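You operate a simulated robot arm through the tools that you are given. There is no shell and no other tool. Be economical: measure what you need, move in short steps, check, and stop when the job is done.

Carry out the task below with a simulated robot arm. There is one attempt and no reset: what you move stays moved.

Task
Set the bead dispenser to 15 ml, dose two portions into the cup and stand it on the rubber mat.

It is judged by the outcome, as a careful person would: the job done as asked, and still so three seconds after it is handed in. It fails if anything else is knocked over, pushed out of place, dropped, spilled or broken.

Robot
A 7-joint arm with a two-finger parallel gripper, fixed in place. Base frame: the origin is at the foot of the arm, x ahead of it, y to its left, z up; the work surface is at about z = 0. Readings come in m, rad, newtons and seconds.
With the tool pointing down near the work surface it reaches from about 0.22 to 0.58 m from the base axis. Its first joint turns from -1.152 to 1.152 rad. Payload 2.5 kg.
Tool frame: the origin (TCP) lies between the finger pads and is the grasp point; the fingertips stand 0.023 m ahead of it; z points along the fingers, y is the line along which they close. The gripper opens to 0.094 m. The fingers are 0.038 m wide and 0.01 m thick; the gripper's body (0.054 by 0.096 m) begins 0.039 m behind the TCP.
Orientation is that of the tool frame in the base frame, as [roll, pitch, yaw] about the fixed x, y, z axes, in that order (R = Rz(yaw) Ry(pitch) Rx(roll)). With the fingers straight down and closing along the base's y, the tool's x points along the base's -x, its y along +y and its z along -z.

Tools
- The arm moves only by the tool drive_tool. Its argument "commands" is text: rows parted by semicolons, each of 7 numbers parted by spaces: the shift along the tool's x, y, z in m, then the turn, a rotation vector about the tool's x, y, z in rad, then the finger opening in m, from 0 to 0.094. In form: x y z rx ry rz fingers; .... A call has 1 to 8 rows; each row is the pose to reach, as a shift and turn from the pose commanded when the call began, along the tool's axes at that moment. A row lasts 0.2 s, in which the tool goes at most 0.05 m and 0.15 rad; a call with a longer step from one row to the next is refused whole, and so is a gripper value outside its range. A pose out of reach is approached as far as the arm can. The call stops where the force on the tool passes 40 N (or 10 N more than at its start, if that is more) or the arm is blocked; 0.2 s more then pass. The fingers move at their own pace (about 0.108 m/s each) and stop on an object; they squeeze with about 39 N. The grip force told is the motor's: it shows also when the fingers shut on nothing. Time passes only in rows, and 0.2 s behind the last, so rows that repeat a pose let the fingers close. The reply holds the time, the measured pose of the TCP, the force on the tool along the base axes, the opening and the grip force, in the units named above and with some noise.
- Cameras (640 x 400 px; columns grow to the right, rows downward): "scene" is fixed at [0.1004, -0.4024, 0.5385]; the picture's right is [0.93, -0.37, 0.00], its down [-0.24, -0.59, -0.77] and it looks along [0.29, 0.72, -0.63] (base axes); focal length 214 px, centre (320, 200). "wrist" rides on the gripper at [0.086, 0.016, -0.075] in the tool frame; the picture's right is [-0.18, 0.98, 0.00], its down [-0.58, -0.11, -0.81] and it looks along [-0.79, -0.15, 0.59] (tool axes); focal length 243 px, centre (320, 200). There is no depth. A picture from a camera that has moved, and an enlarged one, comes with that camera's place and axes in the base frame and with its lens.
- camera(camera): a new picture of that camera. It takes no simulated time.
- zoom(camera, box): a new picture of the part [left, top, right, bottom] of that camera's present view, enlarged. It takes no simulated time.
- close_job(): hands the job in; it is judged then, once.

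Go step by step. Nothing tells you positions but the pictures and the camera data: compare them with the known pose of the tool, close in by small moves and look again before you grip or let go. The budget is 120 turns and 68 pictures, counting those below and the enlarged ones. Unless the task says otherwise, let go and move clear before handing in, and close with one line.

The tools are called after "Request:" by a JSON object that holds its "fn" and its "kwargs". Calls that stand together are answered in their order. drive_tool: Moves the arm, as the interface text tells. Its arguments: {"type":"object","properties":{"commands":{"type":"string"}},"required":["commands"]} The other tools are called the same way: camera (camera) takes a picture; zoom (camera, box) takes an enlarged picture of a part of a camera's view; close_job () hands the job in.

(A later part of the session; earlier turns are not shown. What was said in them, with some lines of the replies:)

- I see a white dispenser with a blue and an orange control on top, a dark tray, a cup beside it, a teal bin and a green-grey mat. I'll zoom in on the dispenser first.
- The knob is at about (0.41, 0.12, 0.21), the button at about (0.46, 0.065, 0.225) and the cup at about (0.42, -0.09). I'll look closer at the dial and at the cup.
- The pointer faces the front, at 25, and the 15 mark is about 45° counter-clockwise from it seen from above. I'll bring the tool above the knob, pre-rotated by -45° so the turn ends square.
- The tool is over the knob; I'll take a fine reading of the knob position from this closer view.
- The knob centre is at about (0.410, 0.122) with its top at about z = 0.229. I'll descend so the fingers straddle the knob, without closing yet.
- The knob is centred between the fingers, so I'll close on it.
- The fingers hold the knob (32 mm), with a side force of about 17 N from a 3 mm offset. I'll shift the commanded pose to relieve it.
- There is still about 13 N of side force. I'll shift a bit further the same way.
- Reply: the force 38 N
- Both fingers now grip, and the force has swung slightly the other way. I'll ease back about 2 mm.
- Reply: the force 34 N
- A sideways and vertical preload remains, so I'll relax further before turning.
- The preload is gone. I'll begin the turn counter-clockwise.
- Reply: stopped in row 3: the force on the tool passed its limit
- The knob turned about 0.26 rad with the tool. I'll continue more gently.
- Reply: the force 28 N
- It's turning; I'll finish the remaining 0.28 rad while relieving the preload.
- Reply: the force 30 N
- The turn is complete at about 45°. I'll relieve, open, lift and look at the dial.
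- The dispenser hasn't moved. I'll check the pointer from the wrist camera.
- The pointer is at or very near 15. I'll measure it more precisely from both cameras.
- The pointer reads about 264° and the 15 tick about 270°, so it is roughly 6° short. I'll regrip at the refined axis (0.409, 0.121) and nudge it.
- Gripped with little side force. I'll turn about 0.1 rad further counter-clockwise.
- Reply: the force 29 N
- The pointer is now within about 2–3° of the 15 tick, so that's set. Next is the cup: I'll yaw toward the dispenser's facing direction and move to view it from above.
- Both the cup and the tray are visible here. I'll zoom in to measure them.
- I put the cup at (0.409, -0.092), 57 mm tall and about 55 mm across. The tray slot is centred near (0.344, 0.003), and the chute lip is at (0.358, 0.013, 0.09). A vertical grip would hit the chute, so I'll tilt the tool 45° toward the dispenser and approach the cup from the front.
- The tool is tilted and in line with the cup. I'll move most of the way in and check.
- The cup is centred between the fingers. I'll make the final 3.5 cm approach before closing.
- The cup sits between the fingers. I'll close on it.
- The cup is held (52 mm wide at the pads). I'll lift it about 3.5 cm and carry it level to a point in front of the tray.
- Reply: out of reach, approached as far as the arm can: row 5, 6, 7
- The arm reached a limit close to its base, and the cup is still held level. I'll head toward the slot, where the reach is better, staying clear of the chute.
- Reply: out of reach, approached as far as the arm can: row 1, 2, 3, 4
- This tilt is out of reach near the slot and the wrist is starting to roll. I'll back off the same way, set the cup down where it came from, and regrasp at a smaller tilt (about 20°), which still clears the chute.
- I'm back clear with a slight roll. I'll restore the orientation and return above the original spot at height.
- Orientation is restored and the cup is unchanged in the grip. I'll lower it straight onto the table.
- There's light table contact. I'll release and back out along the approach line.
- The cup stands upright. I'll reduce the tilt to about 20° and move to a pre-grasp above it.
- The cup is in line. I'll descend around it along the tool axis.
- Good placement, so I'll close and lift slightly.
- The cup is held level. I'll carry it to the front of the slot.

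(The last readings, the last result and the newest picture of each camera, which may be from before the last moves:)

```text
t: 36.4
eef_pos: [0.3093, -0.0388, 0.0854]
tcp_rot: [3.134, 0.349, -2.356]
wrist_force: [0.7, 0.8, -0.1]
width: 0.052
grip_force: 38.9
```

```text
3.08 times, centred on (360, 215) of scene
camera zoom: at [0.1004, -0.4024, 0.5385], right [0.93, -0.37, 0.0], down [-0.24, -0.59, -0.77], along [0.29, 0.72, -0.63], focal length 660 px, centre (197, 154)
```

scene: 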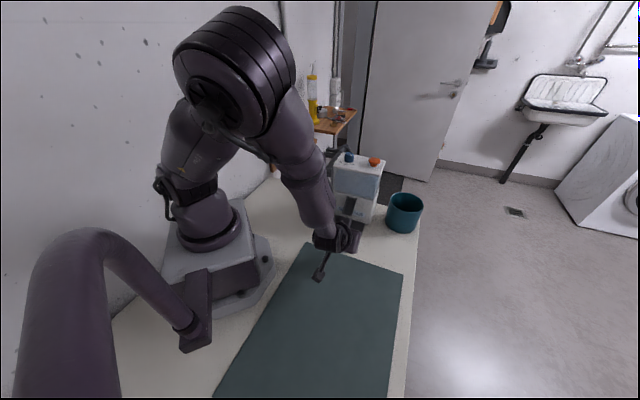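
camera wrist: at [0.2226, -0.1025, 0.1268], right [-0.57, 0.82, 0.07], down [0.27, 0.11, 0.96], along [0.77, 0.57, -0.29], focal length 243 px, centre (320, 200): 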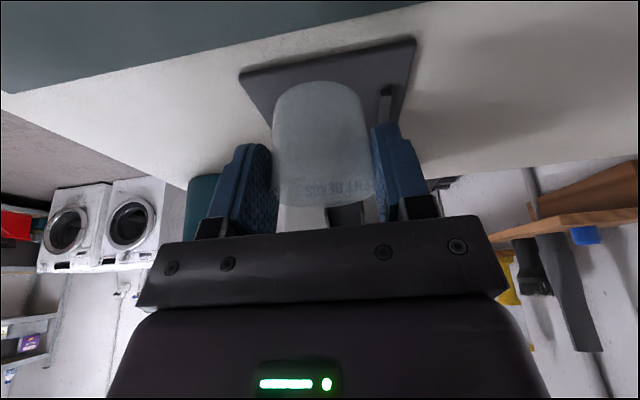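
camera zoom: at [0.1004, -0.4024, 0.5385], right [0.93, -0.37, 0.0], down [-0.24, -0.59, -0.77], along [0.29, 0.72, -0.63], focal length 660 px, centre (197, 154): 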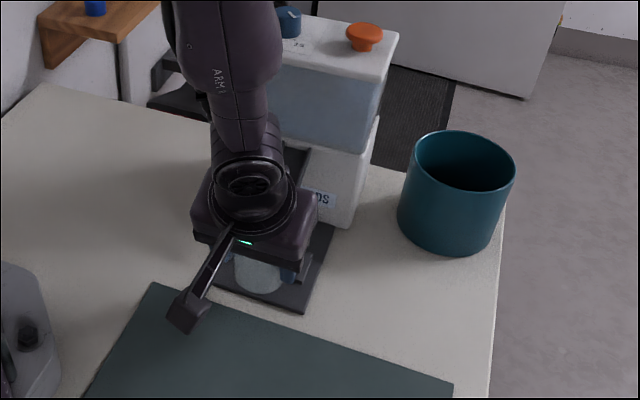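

No reach problem at this tilt. I'll lower so the rim passes under the chute lip, shift 3 mm left and slide forward above the stops.

Request:
{"fn": "drive_tool", "kwargs": {"commands": "0.0062 0.003 0.0169 0 0 0 0.05; 0.0062 0.003 0.0169 0 0 0 0.05; -0.0126 0.003 0.0238 0 0 0 0.05; -0.0267 0.003 0.0289 0 0 0 0.05; -0.0347 0.003 0.0318 0 0 0 0.05; -0.0347 0.003 0.0318 0 0 0 0.05"}}

Request:
{"fn": "camera", "kwargs": {"camera": "wrist"}}

Request:
{"fn": "zoom", "kwargs": {"camera": "scene", "box": [320, 180, 390, 260]}}

```text
t: 37.8
eef_pos: [0.3369, -0.0034, 0.065]
tcp_rot: [3.134, 0.348, -2.355]
wrist_force: [-0.4, -0.1, 1.3]
width: 0.0518
grip_force: 38.5
```

```text
26 pictures are left
camera wrist: at [0.2507, -0.0668, 0.1072], right [-0.57, 0.82, 0.07], down [0.27, 0.11, 0.96], along [0.77, 0.57, -0.29], focal length 243 px, centre (320, 200)
```

wrist: 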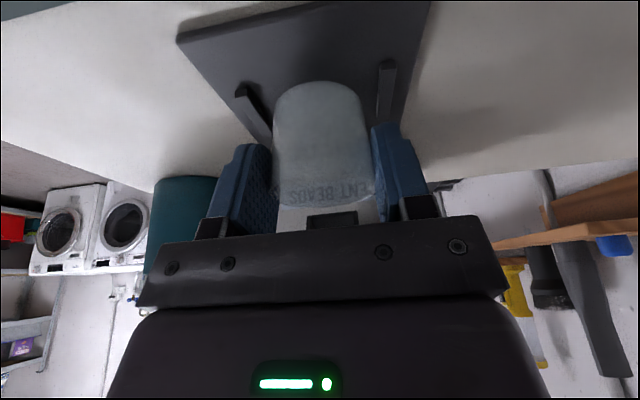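

```text
5.00 times, centred on (355, 220) of scene
camera zoom: at [0.1004, -0.4024, 0.5385], right [0.93, -0.37, 0.0], down [-0.24, -0.59, -0.77], along [0.29, 0.72, -0.63], focal length 1072 px, centre (145, 100)
```

zoom: 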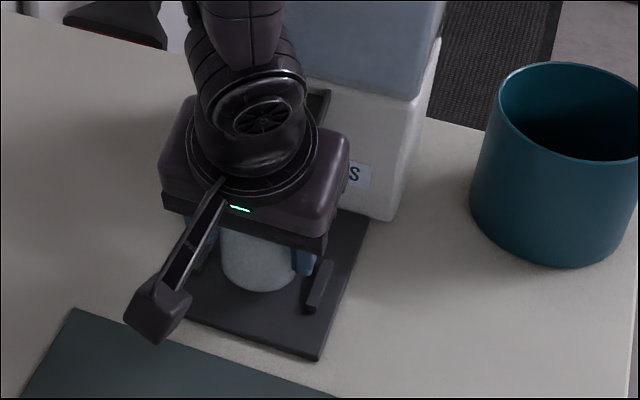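

The cup sits between the stops in line with the chute mouth. I'll lower it gently onto the tray.

Request:
{"fn": "drive_tool", "kwargs": {"commands": "0.0017 0 0.0047 0 0 0 0.05; 0.0027 0 0.0075 0 0 0 0.05; 0.0034 0 0.0094 0 0 0 0.05; 0.0034 0 0.0094 0 0 0 0.05"}}

```text
t: 38.8
eef_pos: [0.3351, -0.0032, 0.0556]
tcp_rot: [3.135, 0.348, -2.356]
wrist_force: [-0.2, 0.0, 0.4]
width: 0.0517
grip_force: 39.4
```

Request:
{"fn": "drive_tool", "kwargs": {"commands": "0.0007 0 0.0019 0 0 0 0.05; 0.0012 0 0.0033 0 0 0 0.05; 0.0015 0 0.0042 0 0 0 0.05; 0.0015 0 0.0042 0 0 0 0.05"}}

Request:
{"fn": "camera", "kwargs": {"camera": "wrist"}}

```text
t: 39.8
eef_pos: [0.3352, -0.0026, 0.0504]
tcp_rot: [3.139, 0.353, -2.352]
wrist_force: [1.2, 7.0, 32.0]
width: 0.0515
grip_force: 39.3
```

```text
24 pictures are left
camera wrist: at [0.2489, -0.0678, 0.0928], right [-0.58, 0.81, 0.07], down [0.27, 0.11, 0.96], along [0.77, 0.57, -0.28], focal length 243 px, centre (320, 200)
```

wrist: 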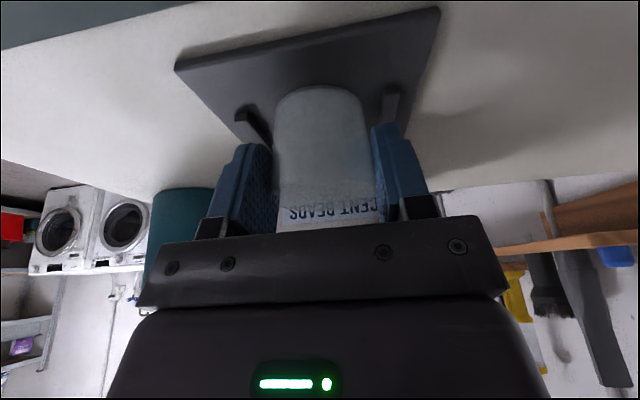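

It's seated on the tray. I'll relieve the pressure, open and back out.

Request:
{"fn": "drive_tool", "kwargs": {"commands": "-0.0004 0 -0.0012 0 0 0 0.05; -0.0004 0 -0.0012 0 0 0 0.06; -0.0004 0 -0.0012 0 0 0 0.075; -0.0004 0 -0.0012 0 0 0 0.08; 0 0 -0.03 0 0 0 0.08; 0.005 0 -0.07 0 0 0 0.08; 0.02 0 -0.115 0 0 0 0.08; 0.03 0 -0.15 0 0 0 0.08"}}

Request:
{"fn": "camera", "kwargs": {"camera": "wrist"}}

Request:
{"fn": "zoom", "kwargs": {"camera": "scene", "box": [310, 140, 430, 260]}}

```text
t: 41.6
eef_pos: [0.2777, -0.0589, 0.1805]
tcp_rot: [3.135, 0.346, -2.354]
wrist_force: [-0.3, 0.4, 0.5]
width: 0.0801
grip_force: 0.0
```

```text
23 pictures are left
camera wrist: at [0.1919, -0.1236, 0.224], right [-0.58, 0.81, 0.07], down [0.27, 0.11, 0.96], along [0.77, 0.57, -0.29], focal length 243 px, centre (320, 200)
```

wrist: 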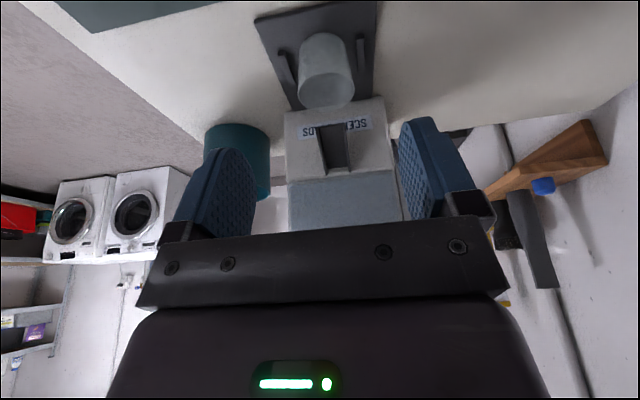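

```text
3.33 times, centred on (370, 200) of scene
camera zoom: at [0.1004, -0.4024, 0.5385], right [0.93, -0.37, 0.0], down [-0.24, -0.59, -0.77], along [0.29, 0.72, -0.63], focal length 715 px, centre (153, 200)
```

zoom: 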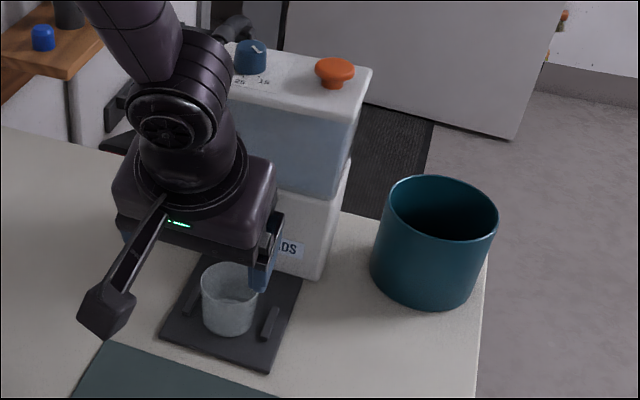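

The cup stands between the stops. I'll check its alignment under the chute.

Request:
{"fn": "zoom", "kwargs": {"camera": "wrist", "box": [250, 0, 410, 190]}}

```text
2.11 times, centred on (330, 95) of wrist
camera zoom: at [0.1919, -0.1236, 0.224], right [-0.58, 0.81, 0.07], down [0.27, 0.11, 0.96], along [0.77, 0.57, -0.29], focal length 511 px, centre (299, 421)
```

zoom: 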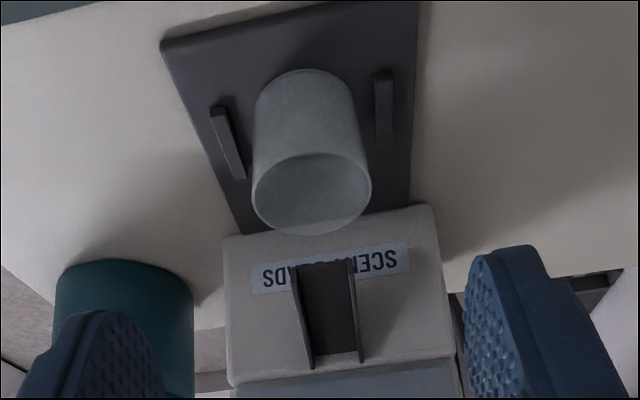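

The alignment is good. I'll rise, straighten the tool and close the fingers for pressing the button.

Request:
{"fn": "drive_tool", "kwargs": {"commands": "-0.0128 0 -0.0353 0 0.0865 0 0.06; -0.0257 0 -0.0705 0 0.173 0 0.03; -0.0385 0 -0.1058 0 0.26 0 0.01; -0.0513 0 -0.141 0 0.347 0 0; -0.0513 0 -0.141 0 0.347 0 0"}}

```text
t: 42.8
eef_pos: [0.2813, -0.061, 0.332]
tcp_rot: [3.138, 0.0, -2.356]
wrist_force: [-0.1, -0.5, 0.1]
width: 0.0
grip_force: 38.9
```

Now over to above the button.

Request:
{"fn": "drive_tool", "kwargs": {"commands": "-0.0366 -0.0062 0 0 0 0 0; -0.0732 -0.0123 0 0 0 0 0; -0.1098 -0.0185 0 0 0 0 0; -0.1463 -0.0247 0.01 0 0 0 0; -0.1829 -0.0308 0.02 0 0 0 0; -0.2195 -0.037 0.032 0 0 0 0; -0.2195 -0.037 0.032 0 0 0 0"}}

Request:
{"fn": "zoom", "kwargs": {"camera": "scene", "box": [310, 110, 420, 260]}}

Request:
{"fn": "camera", "kwargs": {"camera": "wrist"}}

```text
t: 44.4
eef_pos: [0.4581, 0.0694, 0.2981]
tcp_rot: [3.135, 0.001, -2.355]
wrist_force: [-0.6, 0.1, 0.2]
width: 0.0001
grip_force: 38.9
```

```text
2.67 times, centred on (365, 185) of scene
camera zoom: at [0.1004, -0.4024, 0.5385], right [0.93, -0.37, 0.0], down [-0.24, -0.59, -0.77], along [0.29, 0.72, -0.63], focal length 572 px, centre (200, 240)
```

zoom: 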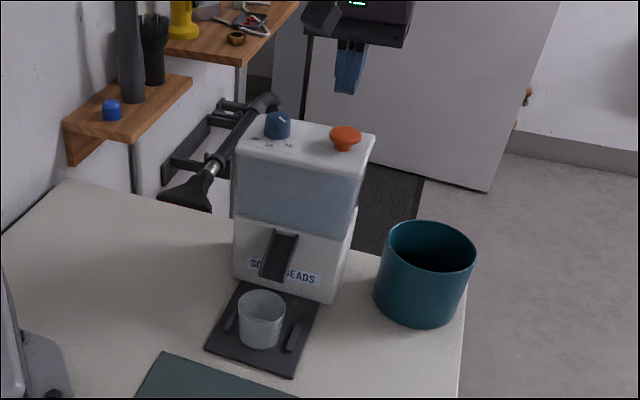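

```text
19 pictures are left
camera wrist: at [0.3866, 0.0196, 0.3728], right [-0.57, 0.82, 0.01], down [0.49, 0.33, 0.81], along [0.66, 0.46, -0.59], focal length 243 px, centre (320, 200)
```

wrist: 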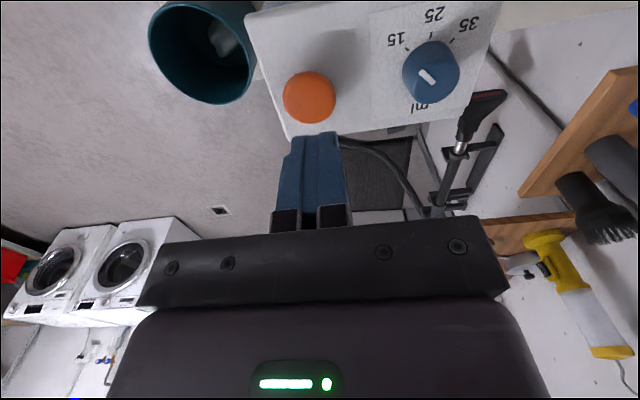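

The button is at about (0.462, 0.066). I'll shift 5 mm and descend to just above it.

Request:
{"fn": "drive_tool", "kwargs": {"commands": "0 -0.005 0.015 0 0 0 0; 0 -0.005 0.03 0 0 0 0; 0 -0.005 0.037 0 0 0 0; 0 -0.005 0.037 0 0 0 0"}}

Request:
{"fn": "zoom", "kwargs": {"camera": "scene", "box": [340, 130, 400, 180]}}

```text
t: 45.4
eef_pos: [0.4623, 0.0671, 0.2615]
tcp_rot: [3.135, 0.001, -2.352]
wrist_force: [0.1, -0.1, -1.1]
width: 0.0
grip_force: 38.8
```

```text
8.00 times, centred on (370, 155) of scene
camera zoom: at [0.1004, -0.4024, 0.5385], right [0.93, -0.37, 0.0], down [-0.24, -0.59, -0.77], along [0.29, 0.72, -0.63], focal length 1716 px, centre (-80, 560)
```

zoom: 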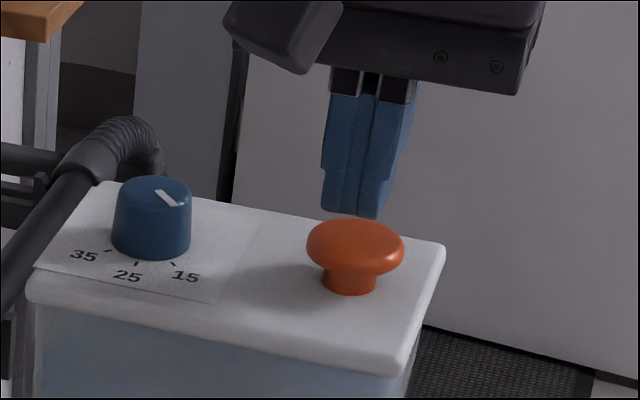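

The fingertips are right above the button. I'll press down in small steps.

Request:
{"fn": "drive_tool", "kwargs": {"commands": "0 0 0.004 0 0 0 0; 0 0 0.007 0 0 0 0; 0 0 0.009 0 0 0 0; 0 0 0.011 0 0 0 0; 0 0 0.013 0 0 0 0"}}

Request:
{"fn": "zoom", "kwargs": {"camera": "scene", "box": [320, 130, 400, 260]}}

```text
t: 46.6
eef_pos: [0.4635, 0.0666, 0.2497]
tcp_rot: [3.136, 0.001, -2.352]
wrist_force: [0.0, -0.2, 1.7]
width: 0.0001
grip_force: 38.6
```

```text
3.08 times, centred on (360, 195) of scene
camera zoom: at [0.1004, -0.4024, 0.5385], right [0.93, -0.37, 0.0], down [-0.24, -0.59, -0.77], along [0.29, 0.72, -0.63], focal length 660 px, centre (197, 215)
```

zoom: 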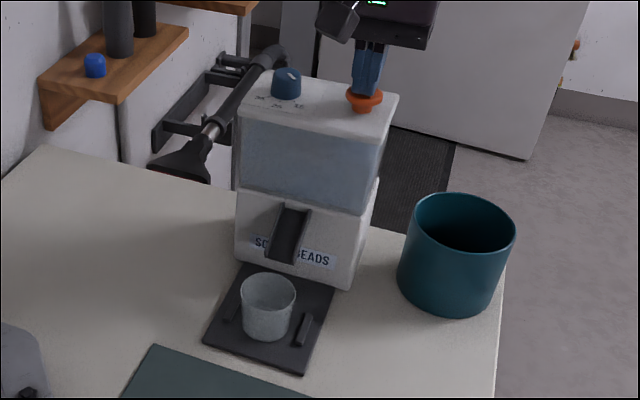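

Contact is just beginning and no beads have come yet. I'll press further.

Request:
{"fn": "drive_tool", "kwargs": {"commands": "0 0 0.002 0 0 0 0; 0 0 0.004 0 0 0 0; 0 0 0.006 0 0 0 0; 0 0 0.006 0 0 0 0"}}

Request:
{"fn": "zoom", "kwargs": {"camera": "scene", "box": [320, 130, 400, 260]}}

```text
t: 47.6
eef_pos: [0.4642, 0.0665, 0.2426]
tcp_rot: [3.137, 0.002, -2.352]
wrist_force: [1.1, -0.7, 3.2]
width: 0.0001
grip_force: 39.0
```

```text
3.08 times, centred on (360, 195) of scene
camera zoom: at [0.1004, -0.4024, 0.5385], right [0.93, -0.37, 0.0], down [-0.24, -0.59, -0.77], along [0.29, 0.72, -0.63], focal length 660 px, centre (197, 215)
```

zoom: 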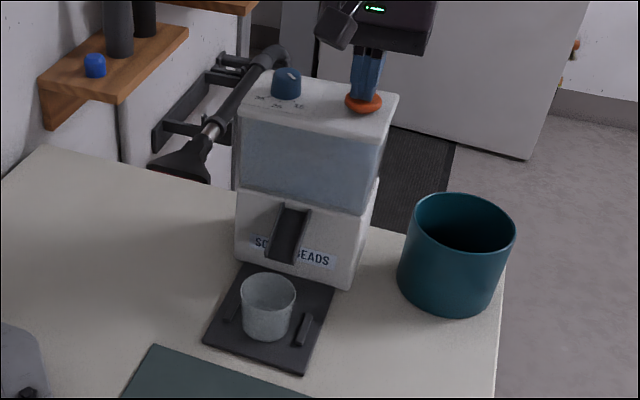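

The button is sinking against a soft spring. I'll continue to its stop.

Request:
{"fn": "drive_tool", "kwargs": {"commands": "0 0 0.002 0 0 0 0; 0 0 0.004 0 0 0 0; 0 0 0.006 0 0 0 0; 0 0 0.006 0 0 0 0"}}

Request:
{"fn": "zoom", "kwargs": {"camera": "scene", "box": [320, 140, 400, 255]}}

```text
t: 48.6
eef_pos: [0.4645, 0.0667, 0.2379]
tcp_rot: [3.138, 0.001, -2.352]
wrist_force: [-18.0, -0.7, 33.3]
width: 0.0001
grip_force: 39.0
```

```text
3.48 times, centred on (360, 198) of scene
camera zoom: at [0.1002, -0.4024, 0.5385], right [0.93, -0.37, 0.0], down [-0.24, -0.59, -0.77], along [0.29, 0.72, -0.63], focal length 746 px, centre (181, 209)
```

zoom: 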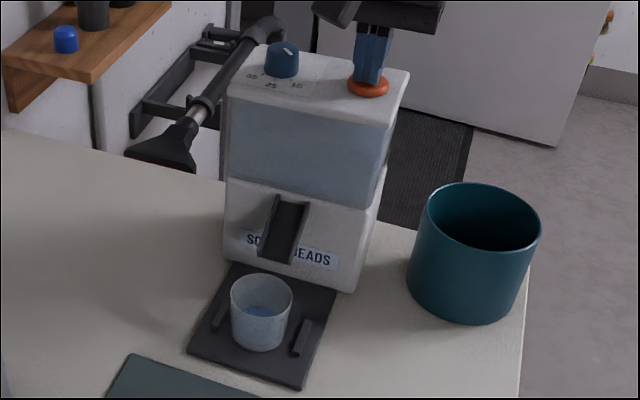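

The button hit its stop and blue beads are in the cup. I'll release fully and wait a moment.

Request:
{"fn": "drive_tool", "kwargs": {"commands": "0 0 -0.008 0 0 0 0; 0 0 -0.018 0 0 0 0; 0 0 -0.025 0 0 0 0; 0 0 -0.025 0 0 0 0; 0 0 -0.025 0 0 0 0; 0 0 -0.025 0 0 0 0; 0 0 -0.025 0 0 0 0"}}

Request:
{"fn": "zoom", "kwargs": {"camera": "scene", "box": [320, 140, 400, 255]}}

```text
t: 50.2
eef_pos: [0.4635, 0.0676, 0.2623]
tcp_rot: [3.134, 0.002, -2.353]
wrist_force: [-0.1, -0.4, 0.3]
width: 0.0
grip_force: 38.8
```

```text
3.48 times, centred on (360, 198) of scene
camera zoom: at [0.1004, -0.4024, 0.5385], right [0.93, -0.37, 0.0], down [-0.24, -0.59, -0.77], along [0.29, 0.72, -0.63], focal length 746 px, centre (181, 209)
```

zoom: 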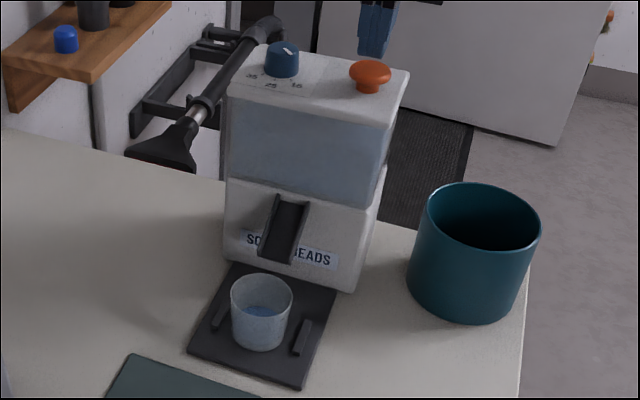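

The button is back up with one portion in the cup. Now the second press, same stroke and then release.

Request:
{"fn": "drive_tool", "kwargs": {"commands": "0 0 0.008 0 0 0 0; 0 0 0.014 0 0 0 0; 0 0 0.018 0 0 0 0; 0 0 0.022 0 0 0 0; 0 0 0.0245 0 0 0 0; 0 0 0.0245 0 0 0 0"}}

Request:
{"fn": "zoom", "kwargs": {"camera": "scene", "box": [320, 140, 400, 255]}}

```text
t: 51.6
eef_pos: [0.4656, 0.0667, 0.2392]
tcp_rot: [3.137, 0.002, -2.354]
wrist_force: [-11.8, -2.2, 23.5]
width: 0.0
grip_force: 38.7
```

```text
3.48 times, centred on (360, 198) of scene
camera zoom: at [0.1003, -0.4024, 0.5385], right [0.93, -0.37, 0.0], down [-0.24, -0.59, -0.77], along [0.29, 0.72, -0.63], focal length 746 px, centre (181, 209)
```

zoom: 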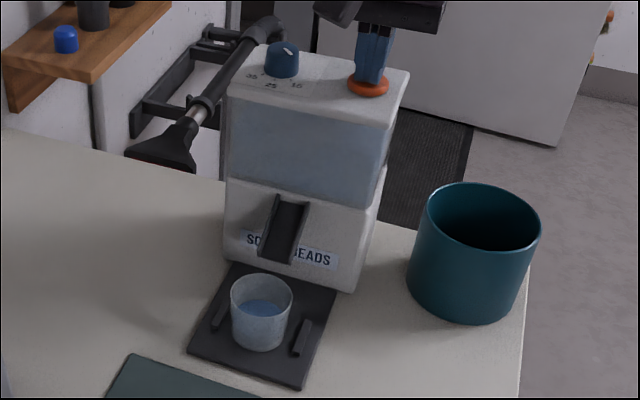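

The bead level rose for the second portion. I'll release, lift and travel back to the front of the cup.

Request:
{"fn": "drive_tool", "kwargs": {"commands": "0 0 -0.03 0 0 0 0; 0 0 -0.06 0 0 0 0; 0.0366 0.005 -0.085 0 0 0 0.02; 0.078 0.012 -0.095 0 0 0 0.05; 0.12 0.02 -0.095 0 0 0 0.08; 0.165 0.03 -0.095 0 0 0 0.08; 0.2 0.04 -0.095 0 0 0 0.08; 0.2195 0.042 -0.095 0 0 0 0.08"}}

Request:
{"fn": "zoom", "kwargs": {"camera": "scene", "box": [320, 140, 400, 255]}}

```text
t: 53.4
eef_pos: [0.2787, -0.0614, 0.3333]
tcp_rot: [3.135, 0.003, -2.353]
wrist_force: [0.1, 0.0, 0.3]
width: 0.0802
grip_force: 0.1
```

```text
3.48 times, centred on (360, 198) of scene
camera zoom: at [0.1004, -0.4024, 0.5385], right [0.93, -0.37, 0.0], down [-0.24, -0.59, -0.77], along [0.29, 0.72, -0.63], focal length 746 px, centre (181, 209)
```

zoom: 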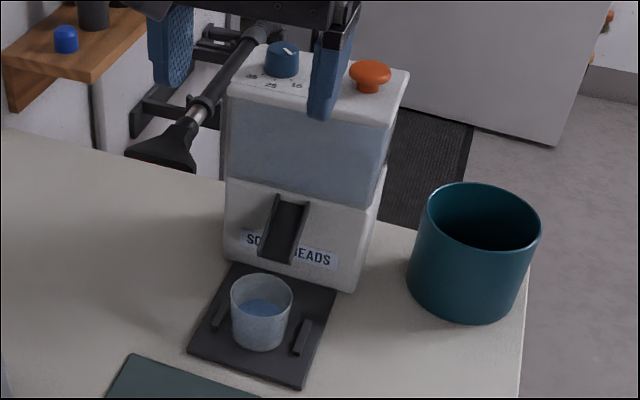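

Both portions are in and nothing is spilled. I'll descend and re-tilt to the same retreat pose used before.

Request:
{"fn": "drive_tool", "kwargs": {"commands": "0 0.0005 0.035 0 -0.087 0 0.09; 0 0.001 0.07 0 -0.174 0 0.09; 0 0.002 0.11 0 -0.261 0 0.09; -0.001 0.0025 0.1528 0 -0.347 0 0.09; -0.001 0.0025 0.1528 0 -0.347 0 0.09"}}

Request:
{"fn": "camera", "kwargs": {"camera": "wrist"}}

```text
t: 54.6
eef_pos: [0.2752, -0.0575, 0.1807]
tcp_rot: [3.135, 0.347, -2.356]
wrist_force: [0.4, 0.0, 0.7]
width: 0.09
grip_force: 0.0
```

```text
11 pictures are left
camera wrist: at [0.1888, -0.1202, 0.2236], right [-0.57, 0.82, 0.07], down [0.27, 0.11, 0.96], along [0.77, 0.57, -0.29], focal length 243 px, centre (320, 200)
```

wrist: 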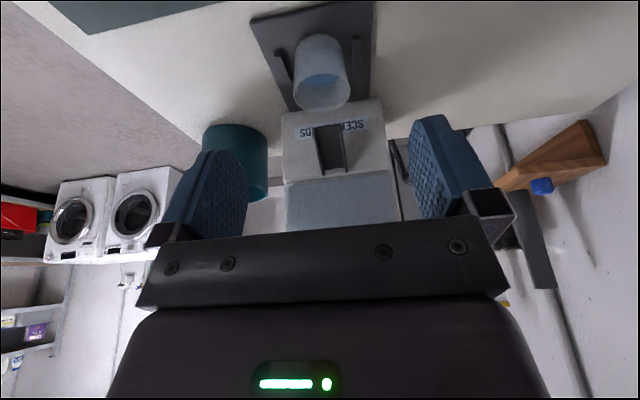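

The view is nearly the same as at the retreat pose, with a 3 mm lateral correction needed. I'll retrace the approach onto the cup.

Request:
{"fn": "drive_tool", "kwargs": {"commands": "-0.010 -0.003 0.035 0 0 0 0.09; -0.0255 -0.003 0.08 0 0 0 0.09; -0.0312 -0.003 0.115 0 0 0 0.09; -0.0312 -0.003 0.135 0 0 0 0.09; -0.0312 -0.003 0.1475 0 0 0 0.09; -0.0312 -0.003 0.1475 0 0 0 0.09"}}

Request:
{"fn": "camera", "kwargs": {"camera": "wrist"}}

```text
t: 56.0
eef_pos: [0.3379, -0.0016, 0.0524]
tcp_rot: [3.135, 0.349, -2.357]
wrist_force: [-0.2, 0.5, 0.5]
width: 0.0899
grip_force: 0.1
```

```text
10 pictures are left
camera wrist: at [0.2516, -0.0652, 0.0935], right [-0.57, 0.82, 0.07], down [0.27, 0.11, 0.96], along [0.77, 0.57, -0.29], focal length 243 px, centre (320, 200)
```

wrist: 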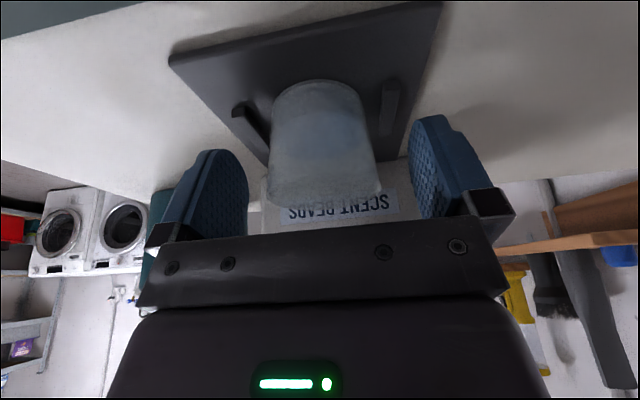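

Cup is centred. I'll grip it, lift 1.3 cm and draw it straight out to the front.

Request:
{"fn": "drive_tool", "kwargs": {"commands": "0 0 0 0 0 0 0.07; 0 0 0 0 0 0 0.06; 0 0 0 0 0 0 0.054; 0 0 0 0 0 0 0.05; 0 0 0 0 0 0 0.05; 0 0 0 0 0 0 0.05"}}

```text
t: 57.4
eef_pos: [0.3378, -0.0027, 0.0524]
tcp_rot: [3.136, 0.347, -2.358]
wrist_force: [-0.2, -0.2, -0.5]
width: 0.0516
grip_force: 39.3
```

Request:
{"fn": "drive_tool", "kwargs": {"commands": "-0.0022 0 -0.0061 0 0 0 0.05; -0.0044 0 -0.0122 0 0 0 0.05; 0.005 0 -0.0156 0 0 0 0.05; 0.0191 0 -0.0207 0 0 0 0.05; 0.0332 0 -0.0258 0 0 0 0.05; 0.0379 0 -0.0276 0 0 0 0.05; 0.0379 0 -0.0276 0 0 0 0.05"}}

Request:
{"fn": "zoom", "kwargs": {"camera": "scene", "box": [230, 150, 430, 380]}}

```text
t: 59.0
eef_pos: [0.3051, -0.0336, 0.0641]
tcp_rot: [3.134, 0.346, -2.356]
wrist_force: [-0.3, -0.5, -0.2]
width: 0.0515
grip_force: 38.7
```

```text
1.74 times, centred on (330, 265) of scene
camera zoom: at [0.1004, -0.4024, 0.5385], right [0.93, -0.37, 0.0], down [-0.24, -0.59, -0.77], along [0.29, 0.72, -0.63], focal length 373 px, centre (303, 87)
```

zoom: 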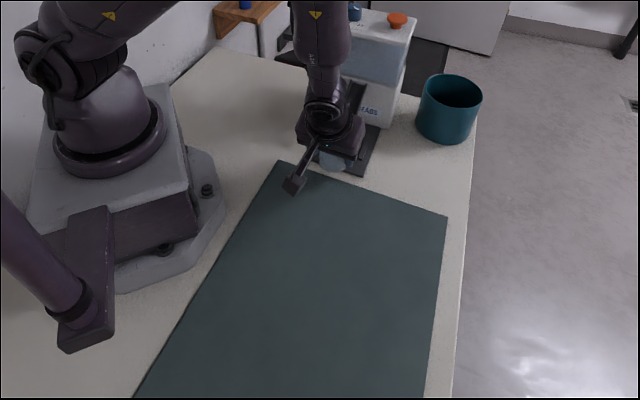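

The cup is clear of the chute with the beads inside. The mat's edge runs from about (0.23, 0.03) to (0.44, -0.18), so I'll set the cup well inside it at about (0.32, -0.16).

Request:
{"fn": "drive_tool", "kwargs": {"commands": "-0.006 0 -0.0165 0 0 0 0.05; -0.012 0 -0.0329 0 0 0 0.05; 0.0044 -0.02 -0.0389 0 0 0 0.05; 0.0208 -0.04 -0.0449 0 0 0 0.05; 0.0372 -0.06 -0.0509 0 0 0 0.05; 0.0536 -0.08 -0.0569 0 0 0 0.05; 0.0698 -0.0997 -0.0627 0 0 0 0.05; 0.0698 -0.0997 -0.0627 0 0 0 0.05"}}

Request:
{"fn": "zoom", "kwargs": {"camera": "scene", "box": [230, 150, 430, 380]}}

```text
t: 60.8
eef_pos: [0.3125, -0.1655, 0.1012]
tcp_rot: [3.136, 0.35, -2.357]
wrist_force: [-0.1, 0.1, -0.6]
width: 0.0512
grip_force: 38.7
```

```text
1.74 times, centred on (330, 265) of scene
camera zoom: at [0.1004, -0.4024, 0.5385], right [0.93, -0.37, 0.0], down [-0.24, -0.59, -0.77], along [0.29, 0.72, -0.63], focal length 373 px, centre (303, 87)
```

zoom: 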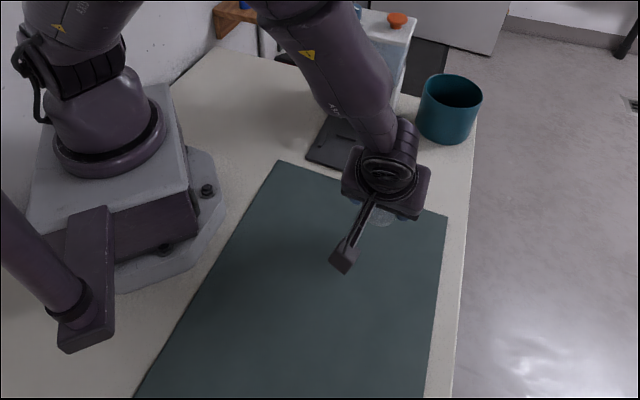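

Over the mat. I'll lower most of the way, then slow down.

Request:
{"fn": "drive_tool", "kwargs": {"commands": "0.005 0 0.0141 0 0 0 0.05; 0.0103 0 0.0282 0 0 0 0.05; 0.0137 0 0.0376 0 0 0 0.05; 0.015 0 0.0414 0 0 0 0.05; 0.015 0 0.0414 0 0 0 0.05"}}

```text
t: 62.0
eef_pos: [0.312, -0.1658, 0.0548]
tcp_rot: [3.135, 0.348, -2.357]
wrist_force: [0.0, 0.8, -0.1]
width: 0.0518
grip_force: 39.6
```

Request:
{"fn": "drive_tool", "kwargs": {"commands": "0.0003 0 0.0009 0 0 0 0.05; 0.0007 0 0.0019 0 0 0 0.05; 0.001 0 0.0028 0 0 0 0.05; 0.001 0 0.0028 0 0 0 0.05"}}

```text
t: 63.0
eef_pos: [0.3142, -0.166, 0.0525]
tcp_rot: [3.135, 0.347, -2.354]
wrist_force: [-0.5, -0.2, -0.8]
width: 0.0518
grip_force: 38.4
```

Request:
{"fn": "drive_tool", "kwargs": {"commands": "0.0003 0 0.0009 0 0 0 0.05; 0.0007 0 0.0019 0 0 0 0.05; 0.0007 0 0.0019 0 0 0 0.05"}}

```text
t: 63.8
eef_pos: [0.3127, -0.1661, 0.05]
tcp_rot: [3.135, 0.348, -2.357]
wrist_force: [0.3, 0.0, -1.2]
width: 0.052
grip_force: 39.2
```

Request:
{"fn": "drive_tool", "kwargs": {"commands": "0.0003 0 0.0009 0 0 0 0.05; 0.0005 0 0.0014 0 0 0 0.05; 0.0005 0 0.0014 0 0 0 0.05"}}

```text
t: 64.6
eef_pos: [0.3131, -0.1667, 0.0489]
tcp_rot: [3.134, 0.347, -2.356]
wrist_force: [-2.4, -0.1, 2.2]
width: 0.0517
grip_force: 39.3
```

Request:
{"fn": "drive_tool", "kwargs": {"commands": "0.0002 0 0.0007 0 0 0 0.05; 0.0003 0 0.0009 0 0 0 0.05; 0.0003 0 0.0009 0 0 0 0.05"}}

Request:
{"fn": "camera", "kwargs": {"camera": "wrist"}}

```text
t: 65.4
eef_pos: [0.315, -0.1661, 0.0485]
tcp_rot: [3.137, 0.348, -2.355]
wrist_force: [-9.0, -0.2, 23.9]
width: 0.0515
grip_force: 38.6
```

```text
7 pictures are left
camera wrist: at [0.2279, -0.23, 0.0901], right [-0.57, 0.82, 0.07], down [0.27, 0.11, 0.96], along [0.77, 0.57, -0.29], focal length 243 px, centre (320, 200)
```

wrist: 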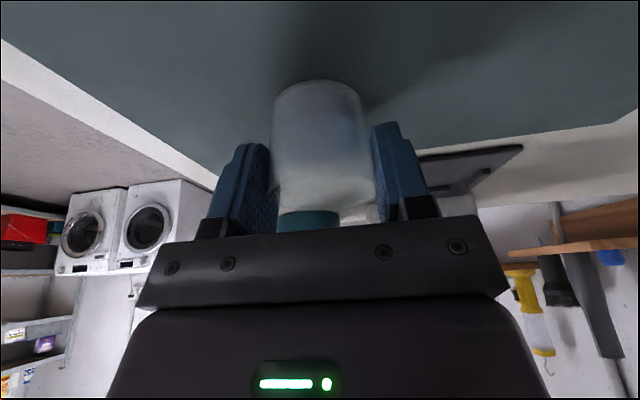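

The cup is firmly on the mat (24 N). I'll ease off 1 mm, open and retreat along the tool axis.

Request:
{"fn": "drive_tool", "kwargs": {"commands": "-0.0003 0 -0.0009 0 0 0 0.05; -0.0003 0 -0.0009 0 0 0 0.06; -0.0003 0 -0.0009 0 0 0 0.08; -0.0003 0 -0.0009 0 0 0 0.09; 0 0 -0.03 0 0 0 0.09; 0 0 -0.07 0 0 0 0.09; 0.01 0 -0.115 0 0 0 0.09; 0.02 0 -0.155 0 0 0 0.09"}}

Request:
{"fn": "camera", "kwargs": {"camera": "wrist"}}

Request:
{"fn": "zoom", "kwargs": {"camera": "scene", "box": [280, 130, 440, 290]}}

```text
t: 67.2
eef_pos: [0.2632, -0.217, 0.1907]
tcp_rot: [3.136, 0.351, -2.355]
wrist_force: [0.4, 0.1, -0.2]
width: 0.0902
grip_force: 0.1
```

```text
6 pictures are left
camera wrist: at [0.1767, -0.2818, 0.2317], right [-0.58, 0.82, 0.07], down [0.27, 0.11, 0.96], along [0.77, 0.57, -0.29], focal length 243 px, centre (320, 200)
```

wrist: 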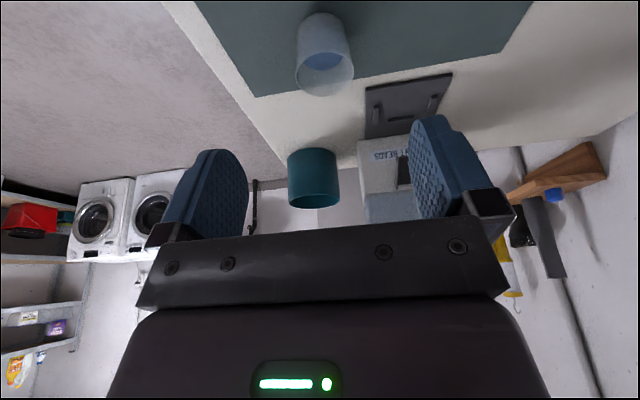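

```text
2.50 times, centred on (360, 210) of scene
camera zoom: at [0.1004, -0.4024, 0.5385], right [0.93, -0.37, 0.0], down [-0.24, -0.59, -0.77], along [0.29, 0.72, -0.63], focal length 536 px, centre (220, 175)
```

zoom: 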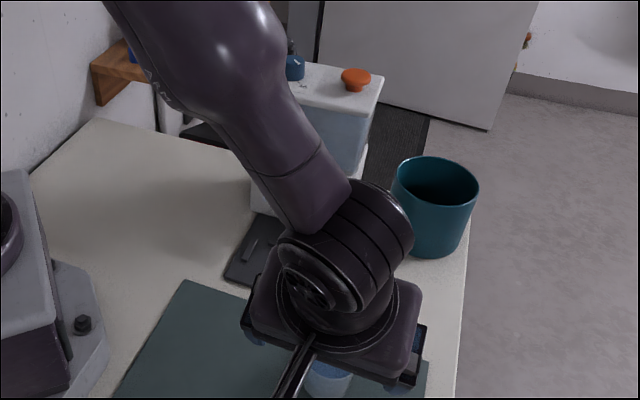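

The cup stands on the mat. I'll rise further out of the way for a final check.

Request:
{"fn": "drive_tool", "kwargs": {"commands": "0 0 -0.04 0 0.1 0 0.09; 0 0 -0.08 0 0.2 0 0.09; 0 0 -0.12 0 0.3 0 0.09; 0 0 -0.16 0 0.35 0 0.09; 0 0 -0.16 0 0.35 0 0.09"}}

Request:
{"fn": "zoom", "kwargs": {"camera": "wrist", "box": [220, 0, 460, 150]}}

Request:
{"fn": "camera", "kwargs": {"camera": "scene"}}

```text
t: 68.4
eef_pos: [0.2237, -0.2602, 0.3389]
tcp_rot: [3.135, -0.003, -2.355]
wrist_force: [0.4, -0.4, -0.2]
width: 0.0901
grip_force: 0.1
```

```text
2.67 times, centred on (340, 75) of wrist
camera zoom: at [0.1529, -0.309, 0.4141], right [-0.57, 0.82, 0.01], down [0.49, 0.33, 0.8], along [0.66, 0.46, -0.59], focal length 647 px, centre (267, 533)
```

zoom: 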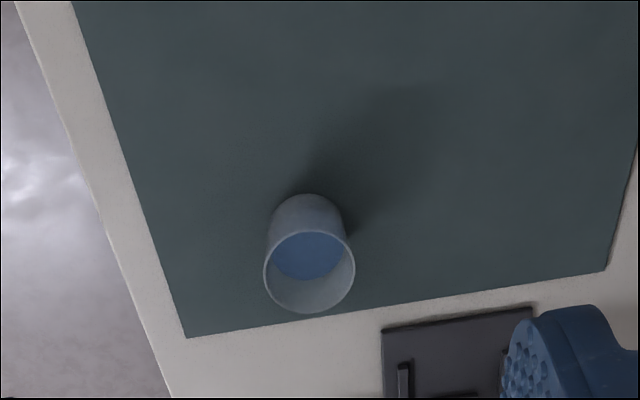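

```text
3 pictures are left
```

scene: 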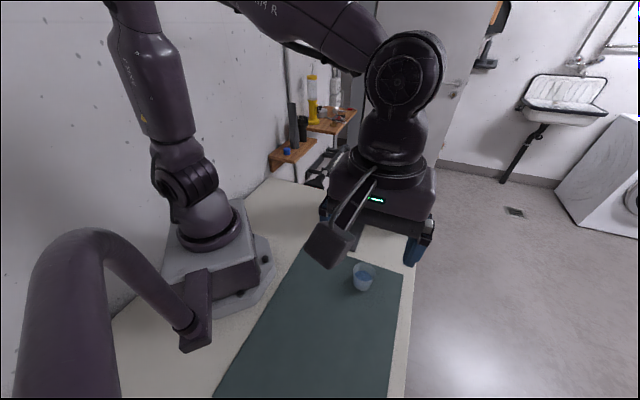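

The cup stands upright on the mat with the beads inside, nothing is spilled in the views I have, and the arm is clear. I'm handing the job in.

Request:
{"fn": "close_job", "kwargs": {}}

```text
The job is handed in.
```

The dispenser is set to 15 ml (pointer within about 3° of the mark), two portions are in the cup, the cup stands upright on the rubber mat, and the job is handed in.
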